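You operate a simulated robot arm through the tools that you are given. There is no shell and no other tool.

You run a simulated robot arm. Do the job below in one go: nothing can be reset, and whatever is moved stays where it is left.

TASK
Zero the lens meter and measure the clear lens.
Fine: switch on, press ZERO once with the window empty, lay the lens in its middle, press TEST once, switch off; the lens stays on the window.

It is judged by the outcome, as a careful person would: the job done as asked, and still so three seconds after it is handed in. It fails if anything else is knocked over, pushed out of place, dropped, spilled or broken.

THE ROBOT
A 7-joint arm with a two-finger parallel gripper, fixed in place. Base frame: the origin is on the floor under the middle of its stand, x ahead of it, y to its left, z up; the work surface is at about z = 0.76. Readings come in m, degrees, newtons and seconds.
It reaches about 1.372 m from its shoulder. Its first joint turns from -149.0 to 149.0 degrees. Payload 3.43 kg.
The TCP is the grasp point between the finger pads, 0.03 m short of the fingertips. In the tool frame z runs along the fingers and y along their closing line. Largest opening 0.094 m; finger width 0.028, thickness 0.01; the body of the gripper, 0.05 by 0.096 m, starts 0.055 m behind the TCP.
Orientation is that of the tool frame in the base frame, as a unit quaternion [x, y, z, w]. With the fingers straight down and closing along the base's y, the tool's x points along the base's -x, its y along +y and its z along -z.

THE INTERFACE
- The arm moves only by the tool send_rows. Its arguments are lists of equal length, an entry for each row: "translation": the shift along the base's x, y, z in mm, a list of three; "dr": the turn, a rotation vector about the base's x, y, z in degrees, a list of three; "hand": the gripper command, from -1 (fully open) to 1 (shut), values between in proportion. In form: {"translation": [[dx, dy, dz], ...], "dr": [[wx, wy, wz], ...], "hand": [hand, ...]}. A call has 1 to 20 rows; each row is the pose to reach, as a shift and turn from the pose commanded when the call began. Each row takes 0.2 s and may step no farther than 0.05 m and 8.6 degrees from the row before; otherwise, or with a gripper value out of range, the whole call is refused. Where a pose cannot be reached the arm comes as near as it can. A force on the tool above 40 N (or 10 N above the force at the start of the call, whichever is more), or a blocked arm, ends the call early, and 0.2 s more pass. Each finger travels about 0.045 m/s and halts on what it meets, pressing with about 21 N; the grip force reading is that of the motor and also rises with nothing between the fingers. The clock runs only during rows and for 0.2 s after the last one: add rows that repeat a pose to give the fingers time. The reply holds the time, the measured pose of the TCP, the force on the tool along the base axes, the opening and the grip force, in the units named above and with some noise, with the torque about the TCP (base axes, N m) and any sound that the robot's microphone picked up.
- Cameras (640 x 400 px; columns grow to the right, rows downward): "scene" is fixed at [0.4031, 0.5009, 1.3634]; the picture's right is [-1.00, -0.08, 0.00], its down [-0.02, 0.24, -0.97] and it looks along [0.07, -0.97, -0.24] (base axes); focal length 359 px, centre (320, 200). "wrist" rides on the gripper at [0.076, 0.014, -0.103] in the tool frame; the picture's right is [-0.18, 0.98, 0.00], its down [-0.75, -0.14, -0.64] and it looks along [-0.63, -0.12, 0.77] (tool axes); focal length 243 px, centre (320, 200). There is no depth. A picture from a camera that has moved, and an enlarged one, comes with that camera's place and axes in the base frame and with its lens.
- grab_frame(camera): a new picture of that camera. No time passes.
- close_up(camera, box): a new picture of the part [left, top, right, bottom] of that camera's present view, enlarged. No time passes.
- sign_off(): hands the job in; it is judged then, once.

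Places have to be worked out from the pictures, the camera data and where the tool is seen. Open the gripper and draw the arm clear of the work before you hand the job in, unless the task says otherwise.

The tools are called as name(argument=value, ...) on one line, values as JSON. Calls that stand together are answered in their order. send_rows: Moves the arm, as the interface text tells. Its arguments: {"type":"object","properties":{"translation":{"type":"array","items":{"type":"array","items":{"type":"number"}}},"dr":{"type":"array","items":{"type":"array","items":{"type":"number"}}},"hand":{"type":"array","items":{"type":"number"}}},"required":["translation","dr","hand"]} The other tools are called the same way: grab_frame (camera) takes a picture; close_up (camera, box) takes an enlarged picture of a part of a camera's view; sign_off () hands the job in.

At the start:

```text
t: 0.0
tcp_pos: [0.4828, -0.8621, 1.1721]
tool_rot: [0.0, 1.0, 0.001, 0.0]
contact_force: [1.2, -0.3, -0.5]
ft_torque: [0.03, 0.02, 0.02]
gripper_width: 0.0939
grip_force: 0.0
```

scene: 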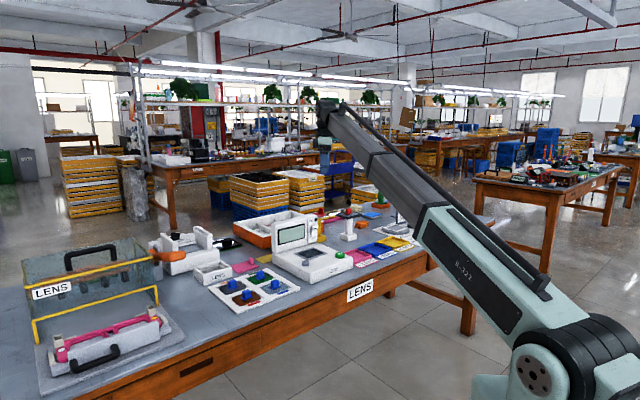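
wrist: 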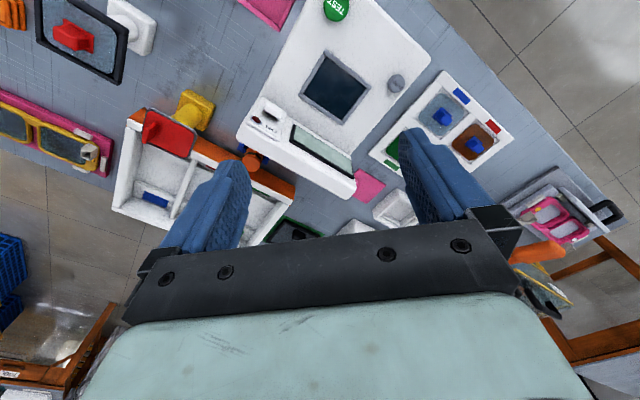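

I'll start by looking more closely at the bench and the lens meter from both cameras before moving.

close_up(camera="scene", box=[140, 180, 420, 355])

close_up(camera="wrist", box=[220, 0, 540, 200])

close_up(camera="scene", box=[250, 190, 410, 290])

close_up(camera="wrist", box=[0, 0, 320, 200])

```text
2.29 times, centred on (280, 268) of scene
camera zoom: at [0.4031, 0.5009, 1.3634], right [-1.0, -0.08, 0.0], down [-0.02, 0.24, -0.97], along [0.07, -0.97, -0.24], focal length 822 px, centre (411, 46)
```

zoom: 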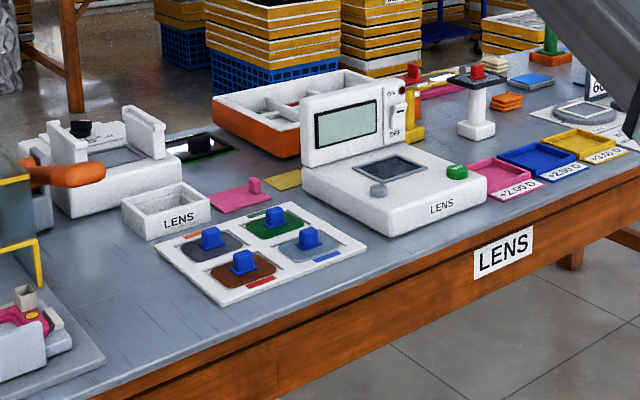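

```text
2.00 times, centred on (380, 100) of wrist
camera zoom: at [0.4083, -0.8456, 1.2743], right [0.18, 0.98, 0.0], down [0.75, -0.14, 0.64], along [0.63, -0.12, -0.77], focal length 485 px, centre (200, 400)
```

zoom: 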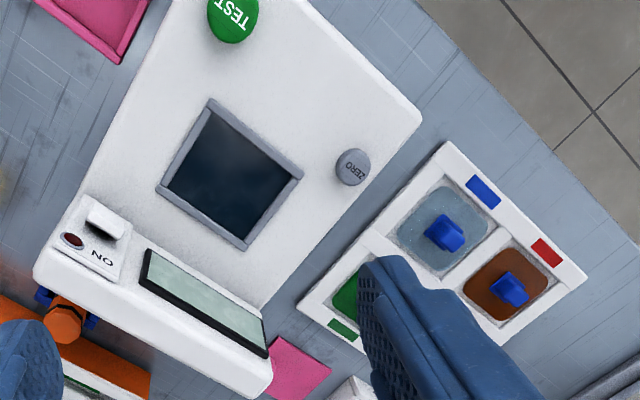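

```text
4.00 times, centred on (330, 240) of scene
camera zoom: at [0.4031, 0.5009, 1.3634], right [-1.0, -0.08, 0.0], down [-0.02, 0.24, -0.97], along [0.07, -0.97, -0.24], focal length 1438 px, centre (280, 40)
```

zoom: 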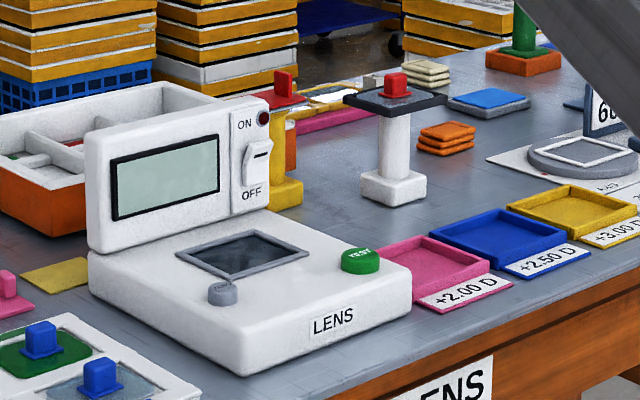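

```text
2.00 times, centred on (160, 100) of wrist
camera zoom: at [0.4083, -0.8456, 1.2743], right [0.18, 0.98, 0.0], down [0.75, -0.14, 0.64], along [0.63, -0.12, -0.77], focal length 485 px, centre (640, 400)
```

zoom: 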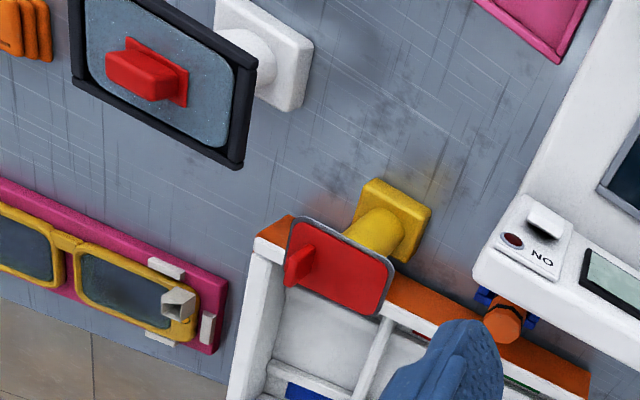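

The lens meter sits turned on the bench, with ZERO near (0.55,-0.74), TEST near (0.42,-0.83) and the rocker near (0.53,-0.95,0.87). I'll zoom in on the switch, the lenses and the labels to identify them properly.

close_up(camera="scene", box=[300, 210, 348, 240])

close_up(camera="scene", box=[204, 256, 308, 321])

close_up(camera="scene", box=[312, 195, 424, 265])

close_up(camera="wrist", box=[360, 60, 520, 160])

close_up(camera="scene", box=[20, 220, 212, 340])

close_up(camera="wrist", box=[220, 80, 380, 180])

```text
13.33 times, centred on (324, 225) of scene
camera zoom: at [0.4031, 0.5009, 1.3634], right [-1.0, -0.08, 0.0], down [-0.02, 0.24, -0.97], along [0.07, -0.97, -0.24], focal length 4792 px, centre (267, -133)
```

zoom: 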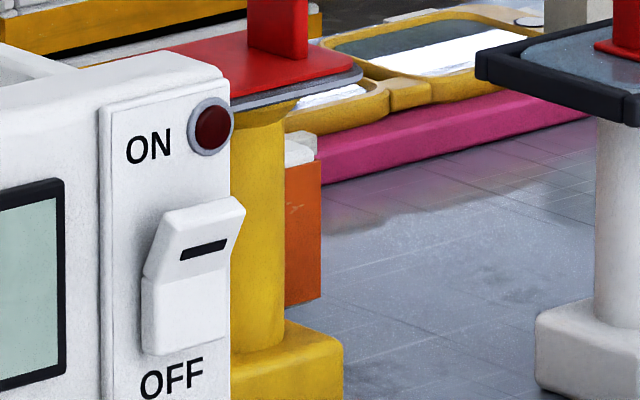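

```text
6.15 times, centred on (256, 288) of scene
camera zoom: at [0.4031, 0.5009, 1.3634], right [-1.0, -0.08, 0.0], down [-0.02, 0.24, -0.97], along [0.07, -0.97, -0.24], focal length 2212 px, centre (714, -345)
```

zoom: 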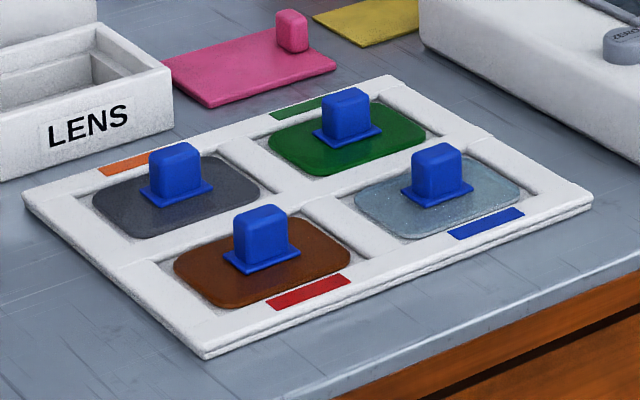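

```text
5.71 times, centred on (368, 230) of scene
camera zoom: at [0.4031, 0.5009, 1.3634], right [-1.0, -0.08, 0.0], down [-0.02, 0.24, -0.97], along [0.07, -0.97, -0.24], focal length 2054 px, centre (46, 29)
```

zoom: 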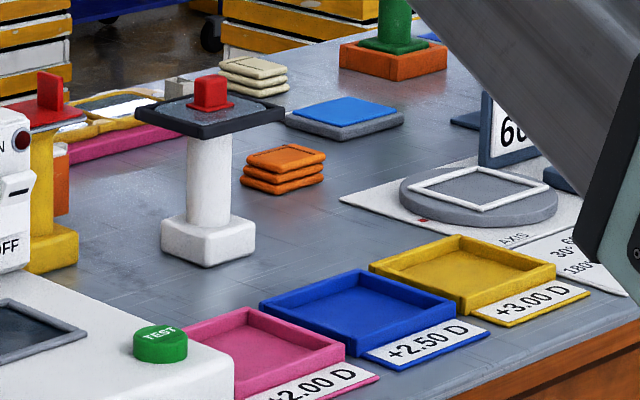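

```text
4.00 times, centred on (440, 110) of wrist
camera zoom: at [0.4083, -0.8456, 1.2743], right [0.18, 0.98, 0.0], down [0.75, -0.14, 0.64], along [0.63, -0.12, -0.77], focal length 970 px, centre (-160, 560)
```

zoom: 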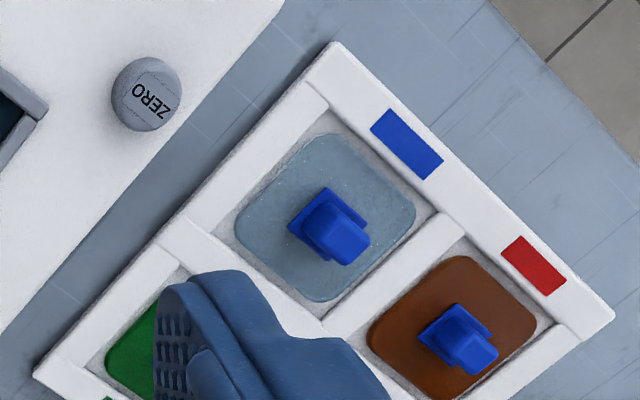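

```text
3.33 times, centred on (116, 280) of scene
camera zoom: at [0.4031, 0.5009, 1.3634], right [-1.0, -0.08, 0.0], down [-0.02, 0.24, -0.97], along [0.07, -0.97, -0.24], focal length 1198 px, centre (1000, -67)
```

zoom: 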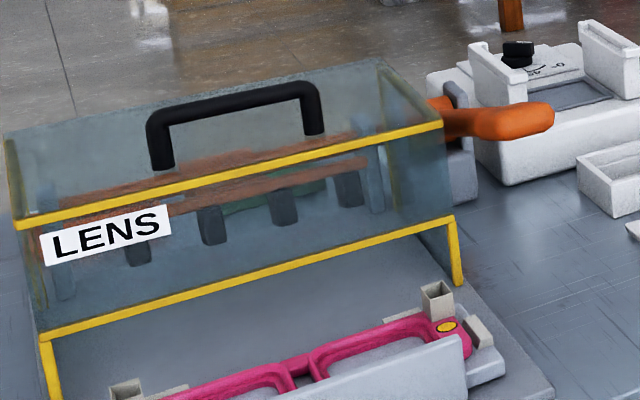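

```text
4.00 times, centred on (300, 130) of wrist
camera zoom: at [0.4083, -0.8456, 1.2743], right [0.18, 0.98, 0.0], down [0.75, -0.14, 0.64], along [0.63, -0.12, -0.77], focal length 970 px, centre (400, 480)
```

zoom: 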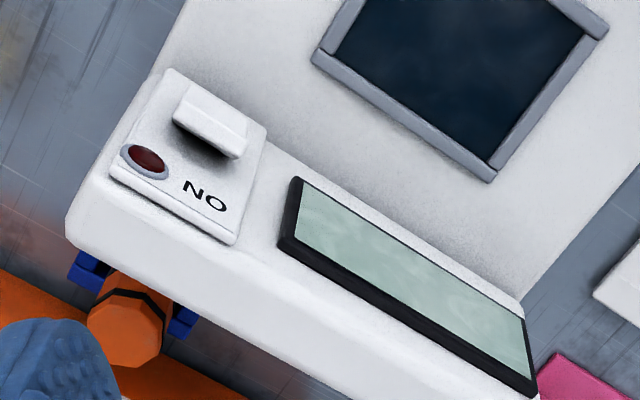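

The rocker's lower (OFF) half is pressed in, and the clear lens with the blue tag sits at the front right of the white tray. I'll yaw the hand to line up with the meter, move to its front side above the bench, shut the fingers and look again.

send_rows(translation=[[-3, 24, -20], [-6, 48, -45], [-9, 72, -70], [-12, 96, -95], [-15, 120, -120], [-18, 145, -146], [-20, 169, -172], [-20, 169, -172]], dr=[[0, 0, -7.5], [0, 0, -15], [0, 0, -22.5], [0, 0, -30], [0, 0, -37.5], [0, 0, -45.5], [0, 0, -53.1], [0, 0, -53.1]], hand=[1, 1, 1, 1, 1, 1, 1, 1])

grab_frame(camera="wrist")

grab_frame(camera="scene")

```text
t: 1.8
tcp_pos: [0.4635, -0.6936, 0.9996]
tool_rot: [0.448, 0.894, 0.0, 0.0]
contact_force: [0.0, 0.2, -0.1]
ft_torque: [-0.01, 0.0, 0.0]
gripper_width: 0.0
grip_force: 21.1
```

```text
taken
camera wrist: at [0.4304, -0.6228, 1.1021], right [0.9, 0.44, 0.0], down [0.34, -0.69, 0.64], along [0.28, -0.58, -0.77], focal length 243 px, centre (320, 200)
```

wrist: 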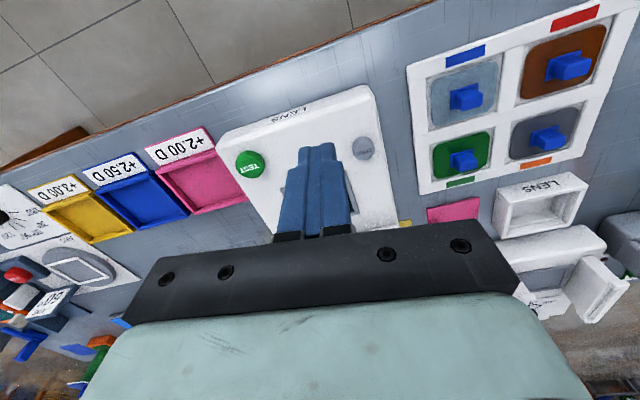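

```text
taken
```

scene: 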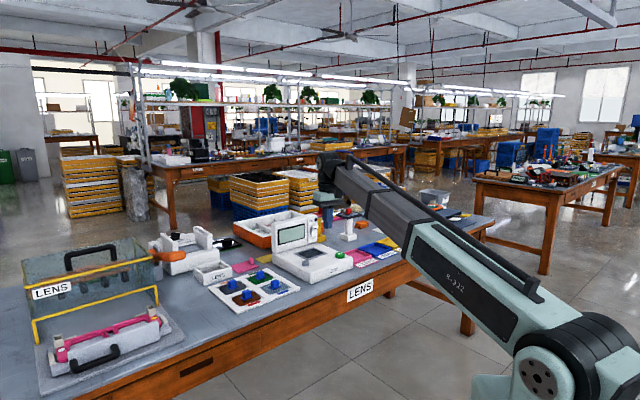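

From this pose the camera sees the tray and the buttons, with the window hidden behind the fingers. I'll enlarge the tray and the meter to measure exact positions.

close_up(camera="wrist", box=[400, 0, 640, 150])

close_up(camera="wrist", box=[210, 80, 418, 210])

close_up(camera="scene", box=[268, 200, 364, 260])

```text
2.67 times, centred on (520, 75) of wrist
camera zoom: at [0.4304, -0.6228, 1.1021], right [0.9, 0.44, 0.0], down [0.34, -0.69, 0.64], along [0.28, -0.58, -0.77], focal length 647 px, centre (-213, 533)
```

zoom: 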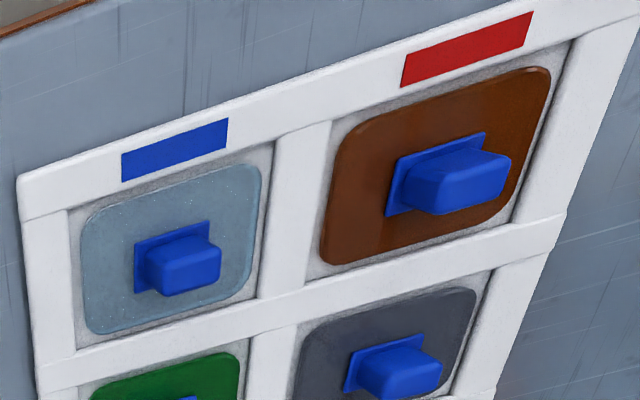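

```text
3.08 times, centred on (314, 145) of wrist
camera zoom: at [0.4304, -0.6228, 1.1021], right [0.9, 0.44, 0.0], down [0.34, -0.69, 0.64], along [0.28, -0.58, -0.77], focal length 746 px, centre (338, 369)
```

zoom: 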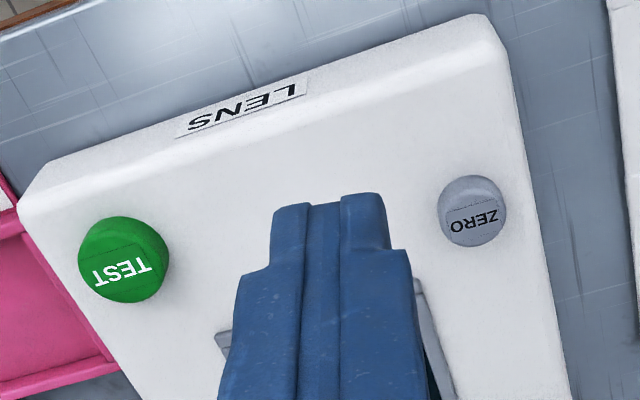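

```text
6.67 times, centred on (316, 230) of scene
camera zoom: at [0.4031, 0.5009, 1.3634], right [-1.0, -0.08, 0.0], down [-0.02, 0.24, -0.97], along [0.07, -0.97, -0.24], focal length 2396 px, centre (347, 0)
```

zoom: 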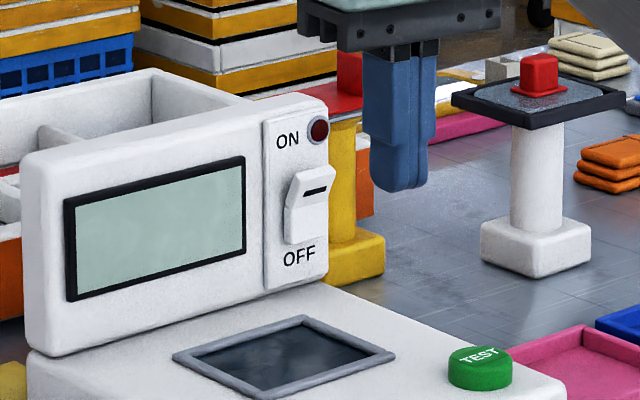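

Triangulating both views, TEST is at (0.424,-0.824,0.817), ZERO at (0.547,-0.736,0.817), and the rocker's upper half at (0.533,-0.946,0.885). I'll tilt the closed fingers 40° towards the panel and stop short of the rocker.

send_rows(translation=[[2, -18, -8], [5, -36, -18], [7, -54, -28], [10, -72, -38], [12, -90, -48], [14, -110, -60], [16, -130, -72], [18, -150, -84], [20, -168, -94], [22, -180, -101], [22, -180, -101]], dr=[[-6.4, -4.8, 0], [-12.8, -9.6, 0], [-19.2, -14.4, 0], [-25.6, -19.2, 0], [-32, -24, 0], [-32, -24, 0], [-32, -24, 0], [-32, -24, 0], [-32, -24, 0], [-32, -24, 0], [-32, -24, 0]], hand=[1, 1, 1, 1, 1, 1, 1, 1, 1, 1, 1])

grab_frame(camera="wrist")

close_up(camera="scene", box=[268, 190, 364, 250])

```text
t: 4.2
tcp_pos: [0.4871, -0.8729, 0.8989]
tool_rot: [0.42, 0.84, -0.153, 0.306]
contact_force: [0.7, 0.7, 0.2]
ft_torque: [0.0, -0.01, 0.01]
gripper_width: 0.0
grip_force: 20.5
```

```text
taken
camera wrist: at [0.4234, -0.7632, 0.9283], right [0.87, 0.48, 0.12], down [-0.01, -0.22, 0.98], along [0.49, -0.85, -0.18], focal length 243 px, centre (320, 200)
```

wrist: 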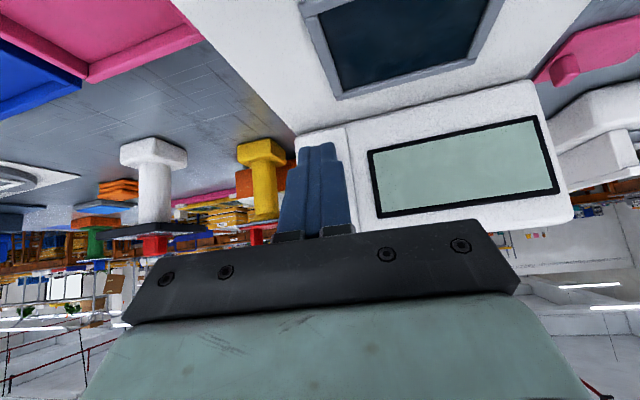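

```text
6.67 times, centred on (316, 220) of scene
camera zoom: at [0.4031, 0.5009, 1.3634], right [-1.0, -0.08, 0.0], down [-0.02, 0.24, -0.97], along [0.07, -0.97, -0.24], focal length 2396 px, centre (347, 67)
```

zoom: 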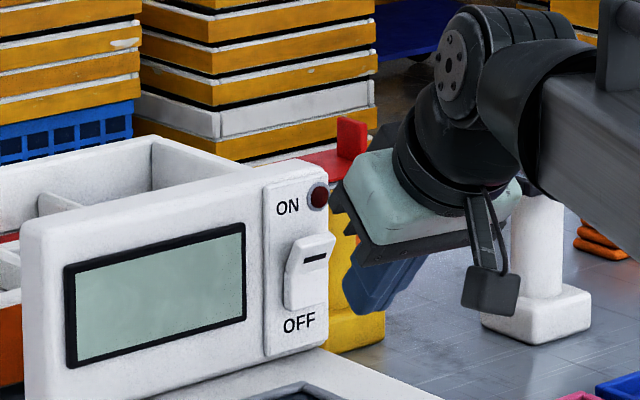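

The fingers now hover in front of the switch strip. I'll enlarge the wrist view to check the sideways alignment with the rocker.

close_up(camera="wrist", box=[260, 100, 388, 180])

close_up(camera="wrist", box=[240, 0, 560, 200])

```text
5.00 times, centred on (324, 140) of wrist
camera zoom: at [0.4234, -0.7632, 0.9283], right [0.87, 0.48, 0.12], down [-0.01, -0.22, 0.98], along [0.49, -0.85, -0.18], focal length 1213 px, centre (300, 500)
```

zoom: 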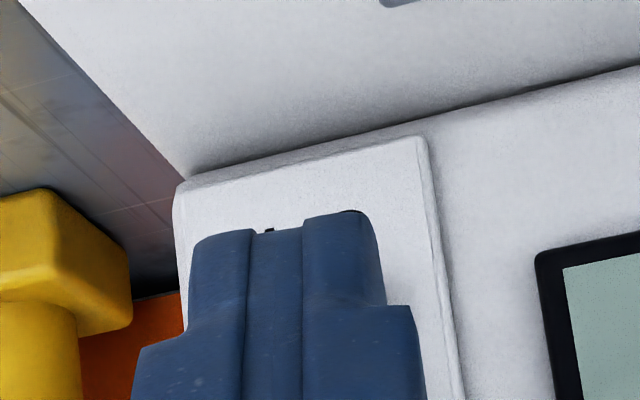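

```text
2.00 times, centred on (400, 100) of wrist
camera zoom: at [0.4234, -0.7632, 0.9283], right [0.87, 0.48, 0.12], down [-0.01, -0.22, 0.98], along [0.49, -0.85, -0.18], focal length 485 px, centre (160, 400)
```

zoom: 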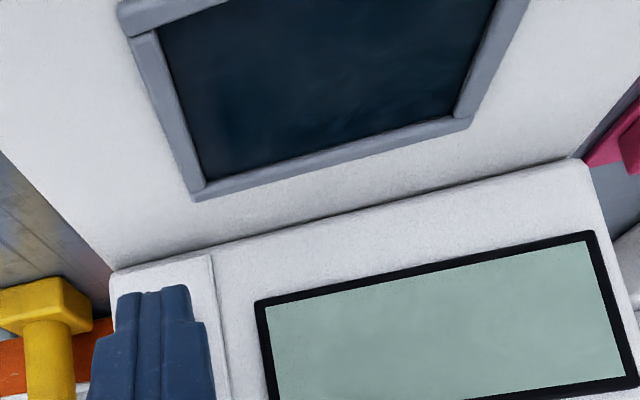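

The finger line is within about 4 mm of the strip centre and roughly 5 cm short of the rocker. I'll correct the small sideways offset and advance most of the gap.

send_rows(translation=[[4.7, -11.3, 0], [12.2, -22.1, 0], [18.2, -30.1, 0], [21.2, -34.1, 0]], dr=[[0, 0, 0], [0, 0, 0], [0, 0, 0], [0, 0, 0]], hand=[1, 1, 1, 1])

grab_frame(camera="wrist")

close_up(camera="scene", box=[292, 200, 356, 240])

```text
t: 5.2
tcp_pos: [0.5082, -0.9069, 0.8986]
tool_rot: [0.42, 0.841, -0.153, 0.306]
contact_force: [-0.2, -0.7, 0.4]
ft_torque: [-0.02, 0.0, -0.01]
gripper_width: 0.0
grip_force: 21.1
```

```text
taken
camera wrist: at [0.4449, -0.7973, 0.9284], right [0.87, 0.48, 0.12], down [-0.01, -0.22, 0.98], along [0.49, -0.85, -0.18], focal length 243 px, centre (320, 200)
```

wrist: 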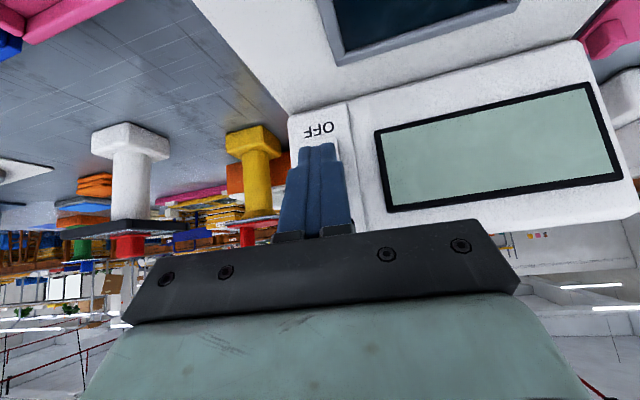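

```text
10.00 times, centred on (324, 220) of scene
camera zoom: at [0.4031, 0.5009, 1.3634], right [-1.0, -0.08, 0.0], down [-0.02, 0.24, -0.97], along [0.07, -0.97, -0.24], focal length 3594 px, centre (280, 0)
```

zoom: 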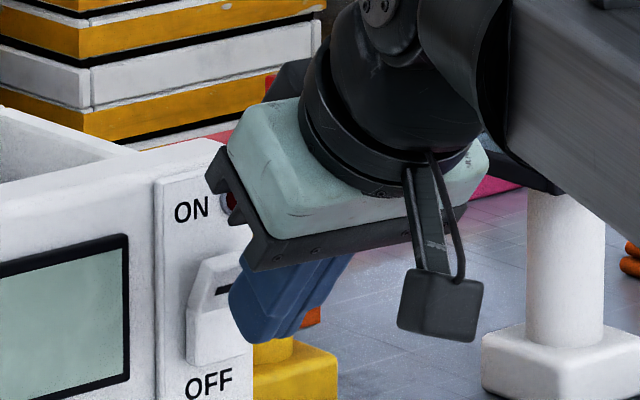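

Lateral alignment is now within about a millimetre, with around 15 mm left to the rocker. I'll creep forward in small steps and read the forces and sounds.

send_rows(translation=[[2.4, -3.2, 0], [4.8, -6.4, 0], [6.6, -8.8, 0], [7.8, -10.4, 0], [9, -12, 0]], dr=[[0, 0, 0], [0, 0, 0], [0, 0, 0], [0, 0, 0], [0, 0, 0]], hand=[1, 1, 1, 1, 1])

close_up(camera="scene", box=[292, 200, 356, 240])

```text
t: 6.4
tcp_pos: [0.5156, -0.9184, 0.8982]
tool_rot: [0.421, 0.84, -0.153, 0.306]
contact_force: [-0.6, 2.2, 0.1]
ft_torque: [0.03, 0.03, 0.0]
gripper_width: 0.0
grip_force: 20.8
```

```text
10.00 times, centred on (324, 220) of scene
camera zoom: at [0.4031, 0.5009, 1.3634], right [-1.0, -0.08, 0.0], down [-0.02, 0.24, -0.97], along [0.07, -0.97, -0.24], focal length 3594 px, centre (280, 0)
```

zoom: 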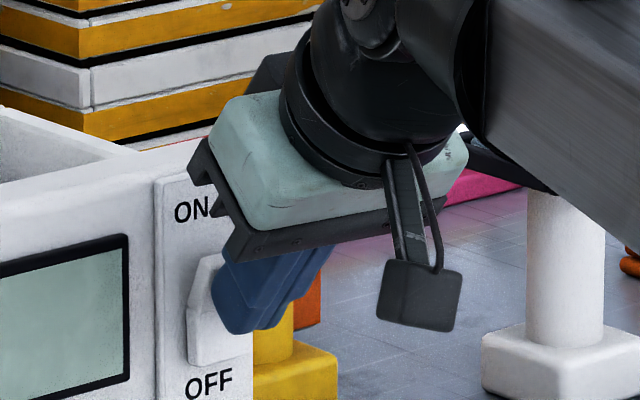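

A 2 N reaction shows first contact with the upper half. I'll keep pushing in small steps and listen for the switch.

send_rows(translation=[[1.2, -1.6, 0], [2.4, -3.2, 0], [3.6, -4.8, 0]], dr=[[0, 0, 0], [0, 0, 0], [0, 0, 0]], hand=[1, 1, 1])

close_up(camera="scene", box=[292, 200, 356, 240])

```text
t: 7.2
tcp_pos: [0.5193, -0.9223, 0.8983]
tool_rot: [0.421, 0.84, -0.153, 0.305]
contact_force: [-6.5, 10.4, 3.7]
ft_torque: [0.06, -0.01, 0.18]
gripper_width: 0.0
grip_force: 21.1
```

```text
10.00 times, centred on (324, 220) of scene
camera zoom: at [0.4031, 0.5009, 1.3634], right [-1.0, -0.08, 0.0], down [-0.02, 0.24, -0.97], along [0.07, -0.97, -0.24], focal length 3594 px, centre (280, 0)
```

zoom: 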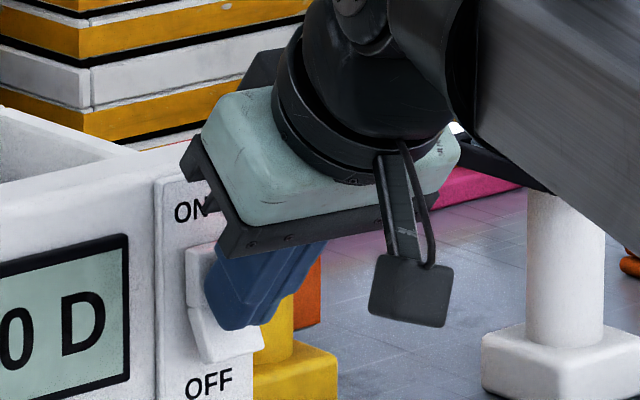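

The display has lit up and the rocker has tipped over, so it is on. I'll back straight off from the panel, then look at the screen.

send_rows(translation=[[-9, 12, 0], [-18, 24, 0], [-30, 40, 3], [-42, 56, 8], [-54, 72, 15], [-60, 80, 25]], dr=[[0, 0, 0], [0, 0, 0], [0, 0, 0], [0, 0, 0], [0, 0, 0], [0, 0, 0]], hand=[1, 1, 1, 1, 1, 1])

grab_frame(camera="wrist")

close_up(camera="scene", box=[268, 200, 364, 260])

```text
t: 8.6
tcp_pos: [0.4598, -0.8421, 0.9246]
tool_rot: [0.42, 0.841, -0.152, 0.306]
contact_force: [-0.3, -0.6, 0.1]
ft_torque: [-0.02, -0.03, -0.01]
gripper_width: 0.0
grip_force: 21.0
```

```text
taken
camera wrist: at [0.397, -0.7334, 0.9529], right [0.87, 0.48, 0.12], down [-0.01, -0.22, 0.98], along [0.49, -0.85, -0.18], focal length 243 px, centre (320, 200)
```

wrist: 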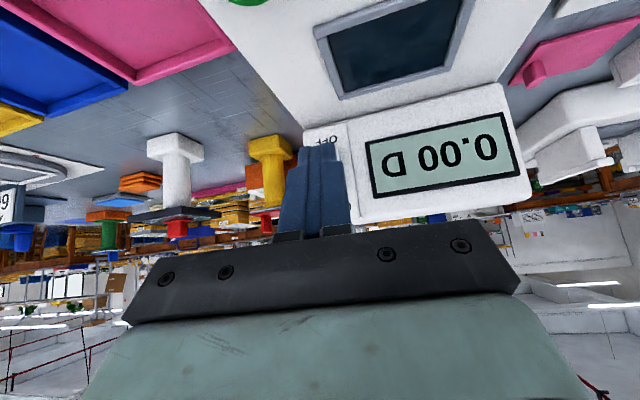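

```text
6.67 times, centred on (316, 230) of scene
camera zoom: at [0.4031, 0.5009, 1.3634], right [-1.0, -0.08, 0.0], down [-0.02, 0.24, -0.97], along [0.07, -0.97, -0.24], focal length 2396 px, centre (347, 0)
```

zoom: 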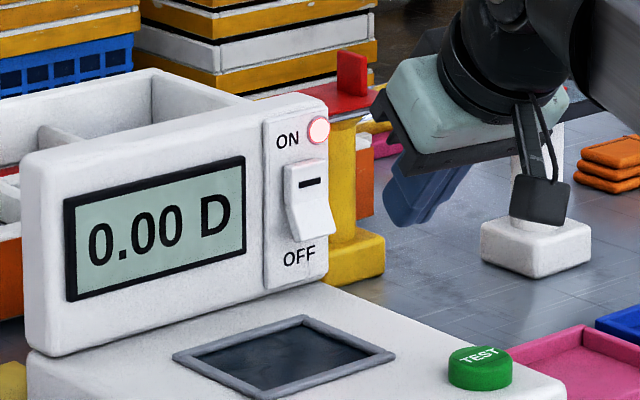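

The meter reads 0.00 D with the lamp lit. Next I'll straighten the fingers to vertical and hover over ZERO at (0.547,-0.736).

send_rows(translation=[[10, 13, 10], [20, 26, 15], [31, 39, 15], [42, 52, 15], [54, 66, 10], [66, 80, 0], [77, 94, -10], [87, 106, -22], [87, 106, -22]], dr=[[6.4, 4.8, 0], [12.8, 9.6, 0], [19.2, 14.4, 0], [25.6, 19.2, 0], [32, 24, 0], [32, 24, 0], [32, 24, 0], [32, 24, 0], [32, 24, 0]], hand=[1, 1, 1, 1, 1, 1, 1, 1, 1])

grab_frame(camera="wrist")

close_up(camera="scene", box=[250, 200, 346, 260])

```text
t: 10.6
tcp_pos: [0.5476, -0.7375, 0.9026]
tool_rot: [0.447, 0.895, 0.0, 0.0]
contact_force: [-0.3, -0.3, -0.2]
ft_torque: [0.01, 0.01, 0.05]
gripper_width: 0.0
grip_force: 20.6
```

```text
taken
camera wrist: at [0.5133, -0.6664, 1.0039], right [0.9, 0.44, 0.0], down [0.34, -0.69, 0.64], along [0.28, -0.58, -0.77], focal length 243 px, centre (320, 200)
```

wrist: 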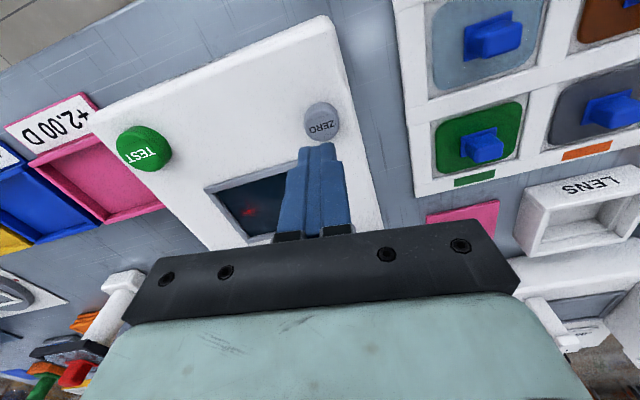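

```text
6.67 times, centred on (298, 230) of scene
camera zoom: at [0.4031, 0.5009, 1.3634], right [-1.0, -0.08, 0.0], down [-0.02, 0.24, -0.97], along [0.07, -0.97, -0.24], focal length 2396 px, centre (467, 0)
```

zoom: 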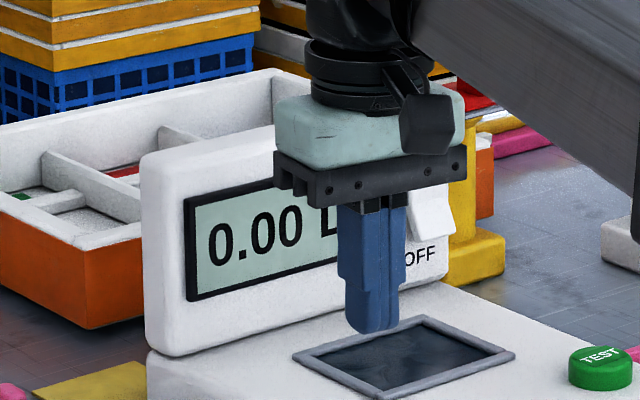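

ZERO appears just below the fingertips. I'll enlarge it for a final position check before pressing.

close_up(camera="wrist", box=[256, 80, 384, 160])

close_up(camera="wrist", box=[416, 0, 640, 140])

close_up(camera="wrist", box=[80, 10, 400, 210])

```text
5.00 times, centred on (320, 120) of wrist
camera zoom: at [0.5133, -0.6664, 1.0039], right [0.9, 0.44, 0.0], down [0.34, -0.69, 0.64], along [0.28, -0.58, -0.77], focal length 1213 px, centre (320, 600)
```

zoom: 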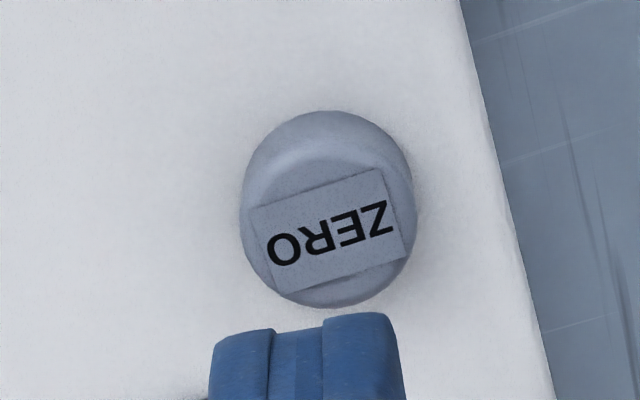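

```text
2.86 times, centred on (528, 70) of wrist
camera zoom: at [0.5133, -0.6664, 1.0039], right [0.9, 0.44, 0.0], down [0.34, -0.69, 0.64], along [0.28, -0.58, -0.77], focal length 693 px, centre (-274, 571)
```

zoom: 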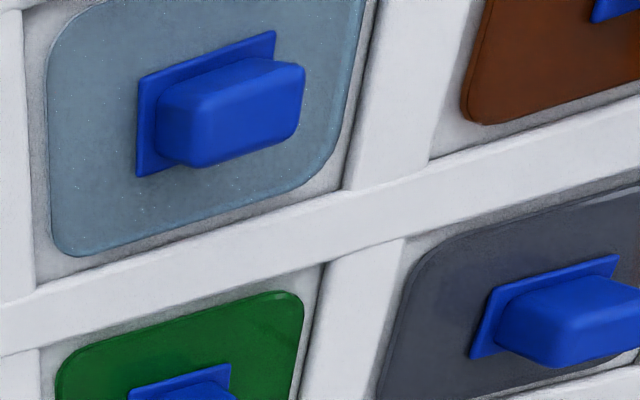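

```text
2.00 times, centred on (240, 110) of wrist
camera zoom: at [0.5133, -0.6664, 1.0039], right [0.9, 0.44, 0.0], down [0.34, -0.69, 0.64], along [0.28, -0.58, -0.77], focal length 485 px, centre (480, 380)
```

zoom: 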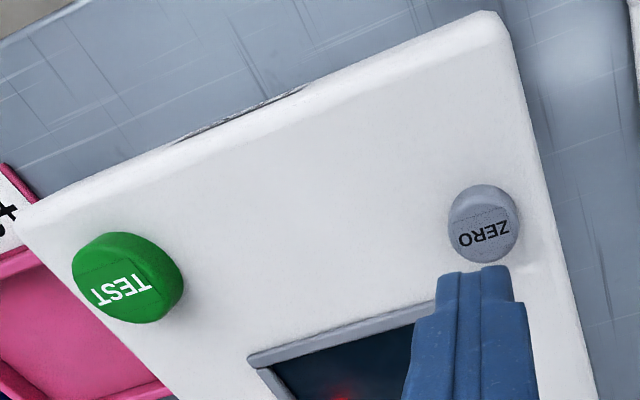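

ZERO's label centre works out at (0.549,-0.736), almost exactly below the TCP. I'll go down to about a centimetre above the button.

send_rows(translation=[[1.5, 1.5, -18], [1.5, 1.5, -34], [1.5, 1.5, -46]], dr=[[0, 0, 0], [0, 0, 0], [0, 0, 0]], hand=[1, 1, 1])

close_up(camera="scene", box=[250, 200, 346, 260])

close_up(camera="wrist", box=[240, 80, 400, 180])

```text
t: 11.4
tcp_pos: [0.5484, -0.735, 0.8567]
tool_rot: [0.447, 0.894, 0.0, 0.0]
contact_force: [0.5, -0.8, 0.3]
ft_torque: [0.01, 0.0, 0.03]
gripper_width: 0.0001
grip_force: 21.0
```

```text
6.67 times, centred on (298, 230) of scene
camera zoom: at [0.4031, 0.5009, 1.3634], right [-1.0, -0.08, 0.0], down [-0.02, 0.24, -0.97], along [0.07, -0.97, -0.24], focal length 2396 px, centre (467, 0)
```

zoom: 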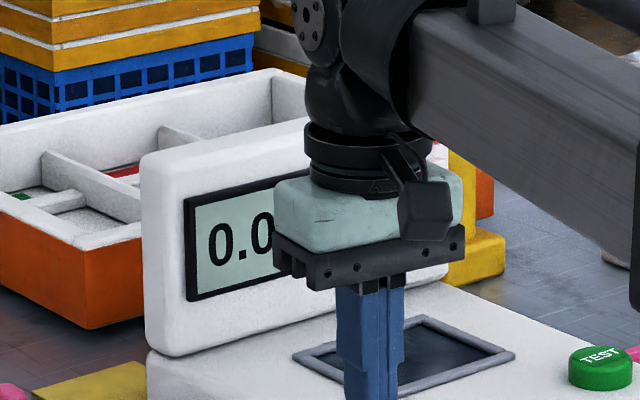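

```text
4.00 times, centred on (320, 130) of wrist
camera zoom: at [0.5143, -0.6649, 0.9582], right [0.9, 0.44, 0.0], down [0.34, -0.69, 0.64], along [0.28, -0.58, -0.77], focal length 970 px, centre (320, 480)
```

zoom: 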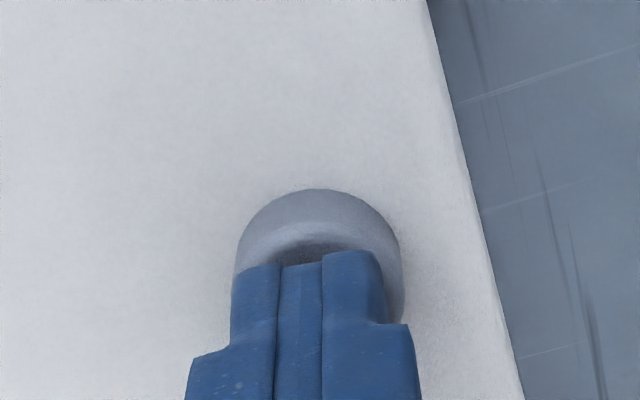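

The fingertips are directly over the button, about 1 cm up. I'll ease down in small steps until it presses, reading the force and sound.

send_rows(translation=[[1.5, 1, -4], [1.5, 1, -7], [1.5, 1, -9], [1.5, 1, -10.5]], dr=[[0, 0, 0], [0, 0, 0], [0, 0, 0], [0, 0, 0]], hand=[1, 1, 1, 1])

```text
t: 12.4
tcp_pos: [0.5506, -0.7356, 0.8456]
tool_rot: [0.447, 0.895, 0.0, 0.0]
contact_force: [0.4, -2.0, 15.1]
ft_torque: [-0.04, -0.02, -0.02]
gripper_width: 0.0
grip_force: 21.6
heard: click
```

A click was heard with 15 N on the tool, so ZERO has been pressed. I'll lift straight off and check the display.

send_rows(translation=[[0, 0, 8], [0, 0, 25], [0, 0, 50], [0, 0, 80], [-10, 20, 110], [-20, 40, 140]], dr=[[0, 0, 0], [0, 0, 0], [0, 0, 0], [0, 0, 0], [0, 0, 0], [0, 0, 0]], hand=[1, 1, 1, 1, 1, 1])

close_up(camera="scene", box=[250, 200, 346, 260])

grab_frame(camera="wrist")

```text
t: 13.8
tcp_pos: [0.5299, -0.6942, 0.9866]
tool_rot: [0.448, 0.894, -0.001, 0.0]
contact_force: [0.1, 0.3, 0.0]
ft_torque: [0.0, 0.0, -0.04]
gripper_width: 0.0001
grip_force: 21.1
```

```text
6.67 times, centred on (298, 230) of scene
camera zoom: at [0.4031, 0.5009, 1.3634], right [-1.0, -0.08, 0.0], down [-0.02, 0.24, -0.97], along [0.07, -0.97, -0.24], focal length 2396 px, centre (467, 0)
```

zoom: 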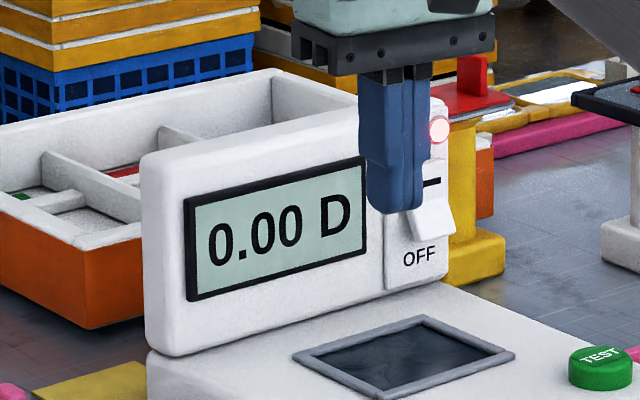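

```text
taken
camera wrist: at [0.4956, -0.6232, 1.0885], right [0.9, 0.44, 0.0], down [0.34, -0.69, 0.64], along [0.28, -0.58, -0.77], focal length 243 px, centre (320, 200)
```

wrist: 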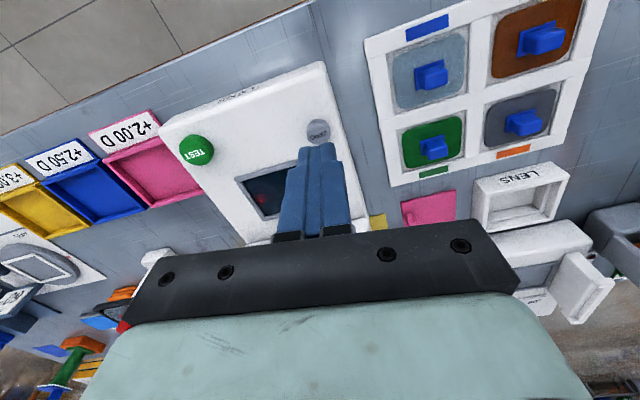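

The meter still reads 0.00 D, and the window is empty and zeroed. Now I'll measure the clear lens and its blue handle from here.

close_up(camera="wrist", box=[360, 0, 616, 160])

close_up(camera="wrist", box=[380, 20, 492, 90])

close_up(camera="scene", box=[252, 262, 300, 292])

```text
2.50 times, centred on (488, 80) of wrist
camera zoom: at [0.4956, -0.6232, 1.0885], right [0.9, 0.44, 0.0], down [0.34, -0.69, 0.64], along [0.28, -0.58, -0.77], focal length 606 px, centre (-100, 500)
```

zoom: 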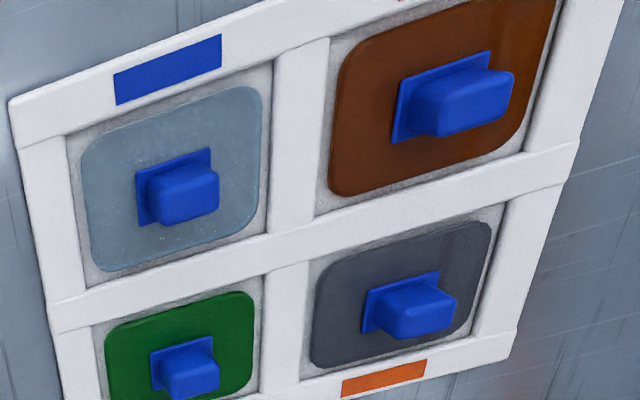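

```text
5.71 times, centred on (436, 55) of wrist
camera zoom: at [0.4956, -0.6232, 1.0885], right [0.9, 0.44, 0.0], down [0.34, -0.69, 0.64], along [0.28, -0.58, -0.77], focal length 1386 px, centre (-343, 1029)
```

zoom: 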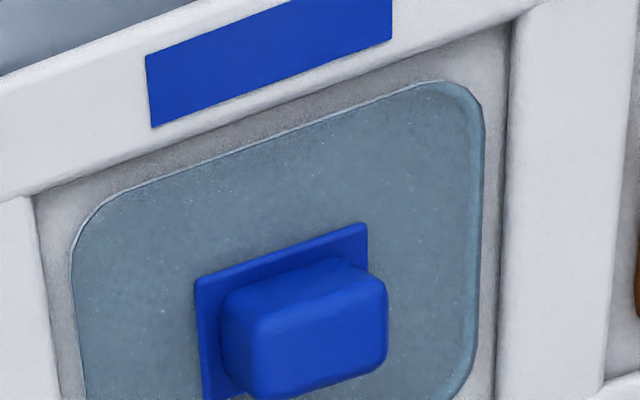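

```text
13.33 times, centred on (276, 277) of scene
camera zoom: at [0.4031, 0.5009, 1.3634], right [-1.0, -0.08, 0.0], down [-0.02, 0.24, -0.97], along [0.07, -0.97, -0.24], focal length 4792 px, centre (907, -827)
```

zoom: 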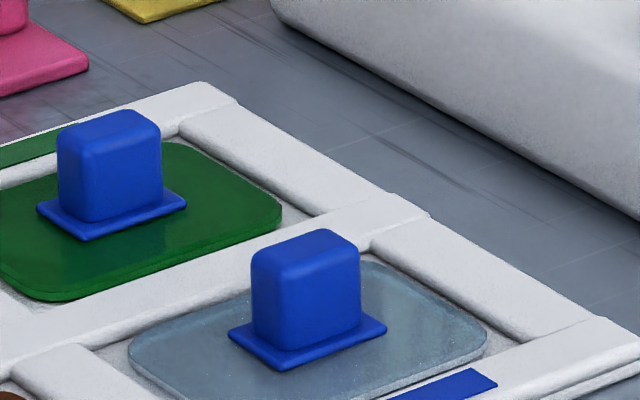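

The clear lens sits at about (0.643,-0.627), and the tray, bench and window edges all run at about 43°, not 37°. I'll open the fingers, yaw about 6° to match, and hover above the lens handle for a precise look.

send_rows(translation=[[20, 12, -10], [40, 24, -25], [60, 36, -42], [80, 48, -58], [97, 58, -72], [113, 67, -85], [113, 67, -85], [113, 67, -85]], dr=[[0, 0, 1], [0, 0, 2], [0, 0, 3], [0, 0, 4], [0, 0, 5], [0, 0, 6.1], [0, 0, 6.1], [0, 0, 6.1]], hand=[-1, -1, -1, -1, -1, -1, -1, -1])

grab_frame(camera="wrist")

close_up(camera="wrist", box=[240, 60, 400, 160])

close_up(camera="scene", box=[220, 222, 316, 282])

```text
t: 15.6
tcp_pos: [0.6423, -0.6274, 0.9012]
tool_rot: [0.399, 0.917, 0.0, 0.0]
contact_force: [-0.5, 0.2, 0.0]
ft_torque: [-0.02, 0.0, 0.03]
gripper_width: 0.0941
grip_force: 0.1
```

```text
taken
camera wrist: at [0.6012, -0.5607, 1.0031], right [0.84, 0.54, 0.0], down [0.41, -0.65, 0.64], along [0.34, -0.54, -0.77], focal length 243 px, centre (320, 200)
```

wrist: 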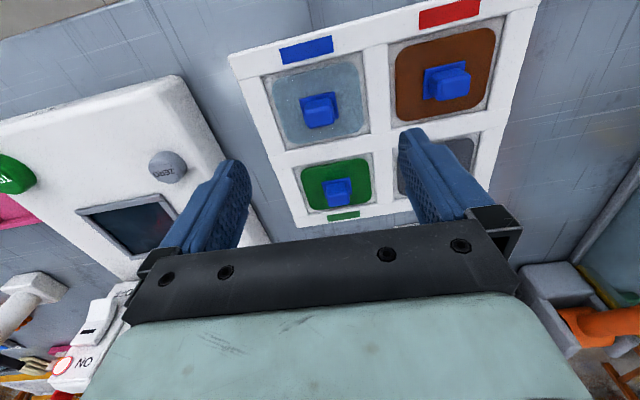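

```text
4.00 times, centred on (320, 110) of wrist
camera zoom: at [0.6012, -0.5607, 1.0031], right [0.84, 0.54, 0.0], down [0.41, -0.65, 0.64], along [0.34, -0.54, -0.77], focal length 970 px, centre (320, 560)
```

zoom: 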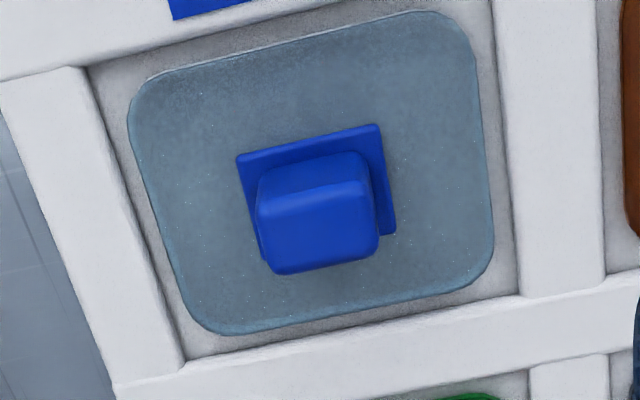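

```text
6.67 times, centred on (268, 252) of scene
camera zoom: at [0.4031, 0.5009, 1.3634], right [-1.0, -0.08, 0.0], down [-0.02, 0.24, -0.97], along [0.07, -0.97, -0.24], focal length 2396 px, centre (667, -147)
```

zoom: 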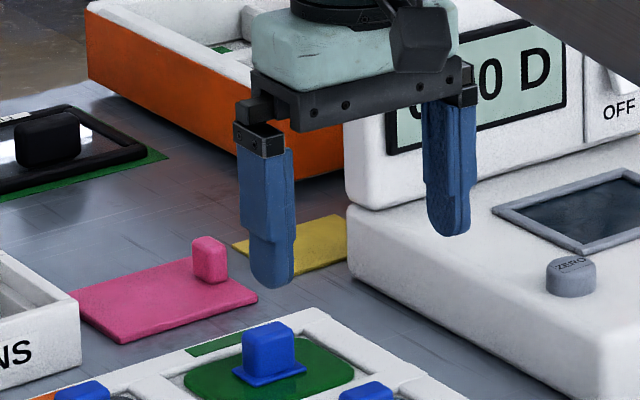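

The handle is centred almost under the TCP (about 3 mm farther out) and rotated within 1° of the hand; the lens measures roughly 78×63 mm. I'll fine-align, narrow the fingers to about 60 mm and descend halfway to check.

send_rows(translation=[[1.8, -2.7, 0], [1.8, -2.7, -15], [1.8, -2.7, -30], [1.8, -2.7, -45], [1.8, -2.7, -55], [1.8, -2.7, -55]], dr=[[0, 0, 0.9], [0, 0, 0.9], [0, 0, 0.9], [0, 0, 0.9], [0, 0, 0.9], [0, 0, 0.9]], hand=[-0.28, -0.28, -0.28, -0.28, -0.28, -0.28])

grab_frame(camera="wrist")

close_up(camera="scene", box=[228, 250, 308, 300])

```text
t: 17.0
tcp_pos: [0.6446, -0.6306, 0.8452]
tool_rot: [0.392, 0.92, 0.0, 0.0]
contact_force: [-0.3, 0.4, 0.8]
ft_torque: [-0.02, -0.01, -0.01]
gripper_width: 0.0603
grip_force: 0.0
```

```text
taken
camera wrist: at [0.6026, -0.5643, 0.9475], right [0.84, 0.55, 0.0], down [0.42, -0.64, 0.64], along [0.35, -0.54, -0.77], focal length 243 px, centre (320, 200)
```

wrist: 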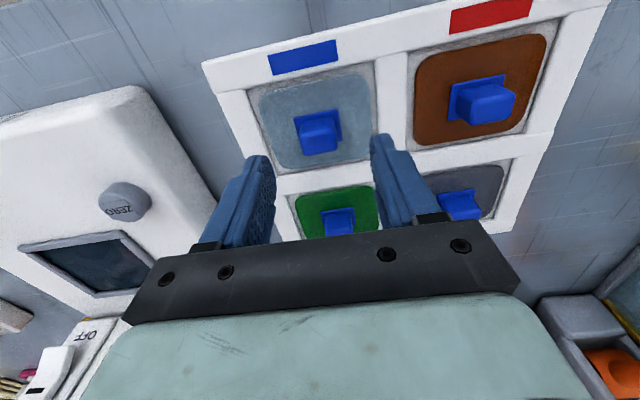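

```text
8.00 times, centred on (268, 275) of scene
camera zoom: at [0.4031, 0.5009, 1.3634], right [-1.0, -0.08, 0.0], down [-0.02, 0.24, -0.97], along [0.07, -0.97, -0.24], focal length 2875 px, centre (736, -400)
```

zoom: 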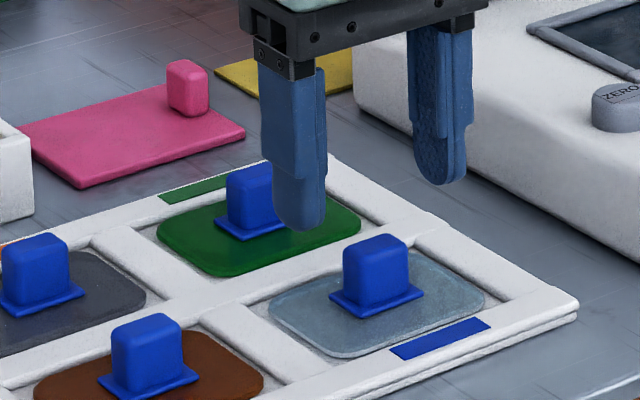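

I'll check the handle's offset under the fingers once more from this height.

close_up(camera="wrist", box=[240, 70, 400, 170])

```text
4.00 times, centred on (320, 120) of wrist
camera zoom: at [0.6026, -0.5643, 0.9475], right [0.84, 0.55, 0.0], down [0.42, -0.64, 0.64], along [0.35, -0.54, -0.77], focal length 970 px, centre (320, 520)
```

zoom: 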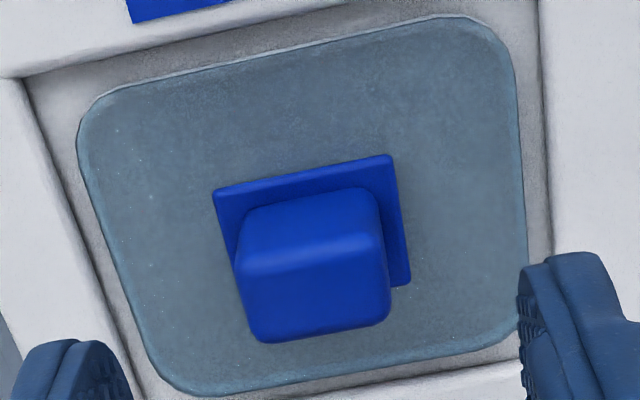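

The handle is centred within about 1 mm. I'll descend to TCP z ≈ 0.806, with the tips just above the flange, and close on the handle.

send_rows(translation=[[-0.7, -0.7, -12], [-0.7, -0.7, -24], [-0.7, -0.7, -33], [-0.7, -0.7, -39], [-0.7, -0.7, -39]], dr=[[0, 0, 0.3], [0, 0, 0.3], [0, 0, 0.3], [0, 0, 0.3], [0, 0, 0.3]], hand=[-0.28, -0.28, -0.28, -0.28, -0.28])

close_up(camera="scene", box=[244, 255, 308, 295])

close_up(camera="wrist", box=[240, 70, 400, 170])

```text
t: 18.2
tcp_pos: [0.6447, -0.6314, 0.806]
tool_rot: [0.389, 0.921, -0.001, 0.0]
contact_force: [0.0, 0.0, 0.1]
ft_torque: [0.04, 0.02, 0.02]
gripper_width: 0.0603
grip_force: 0.0
```

```text
10.00 times, centred on (276, 275) of scene
camera zoom: at [0.4031, 0.5009, 1.3634], right [-1.0, -0.08, 0.0], down [-0.02, 0.24, -0.97], along [0.07, -0.97, -0.24], focal length 3594 px, centre (760, -550)
```

zoom: 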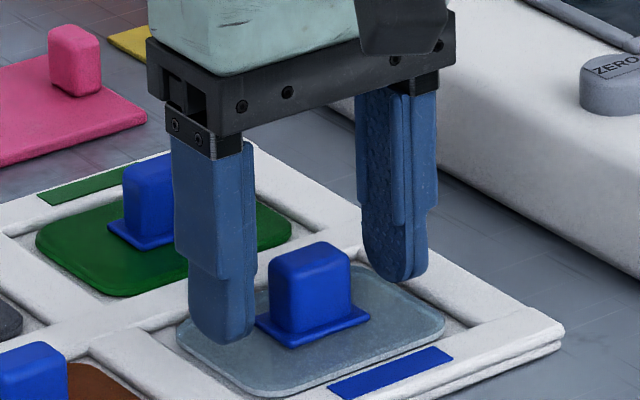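

```text
4.00 times, centred on (320, 120) of wrist
camera zoom: at [0.6012, -0.5651, 0.9086], right [0.83, 0.55, 0.0], down [0.42, -0.64, 0.64], along [0.36, -0.53, -0.77], focal length 970 px, centre (320, 520)
```

zoom: 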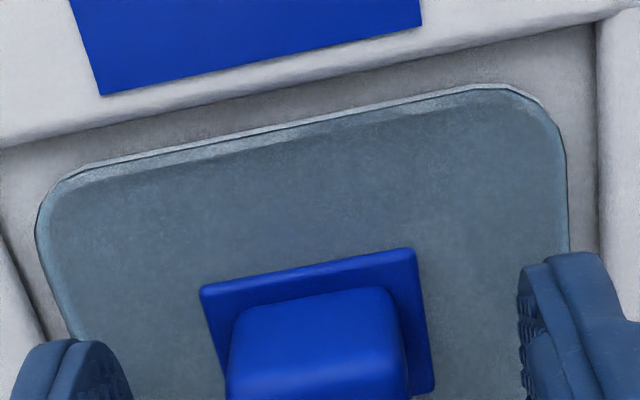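

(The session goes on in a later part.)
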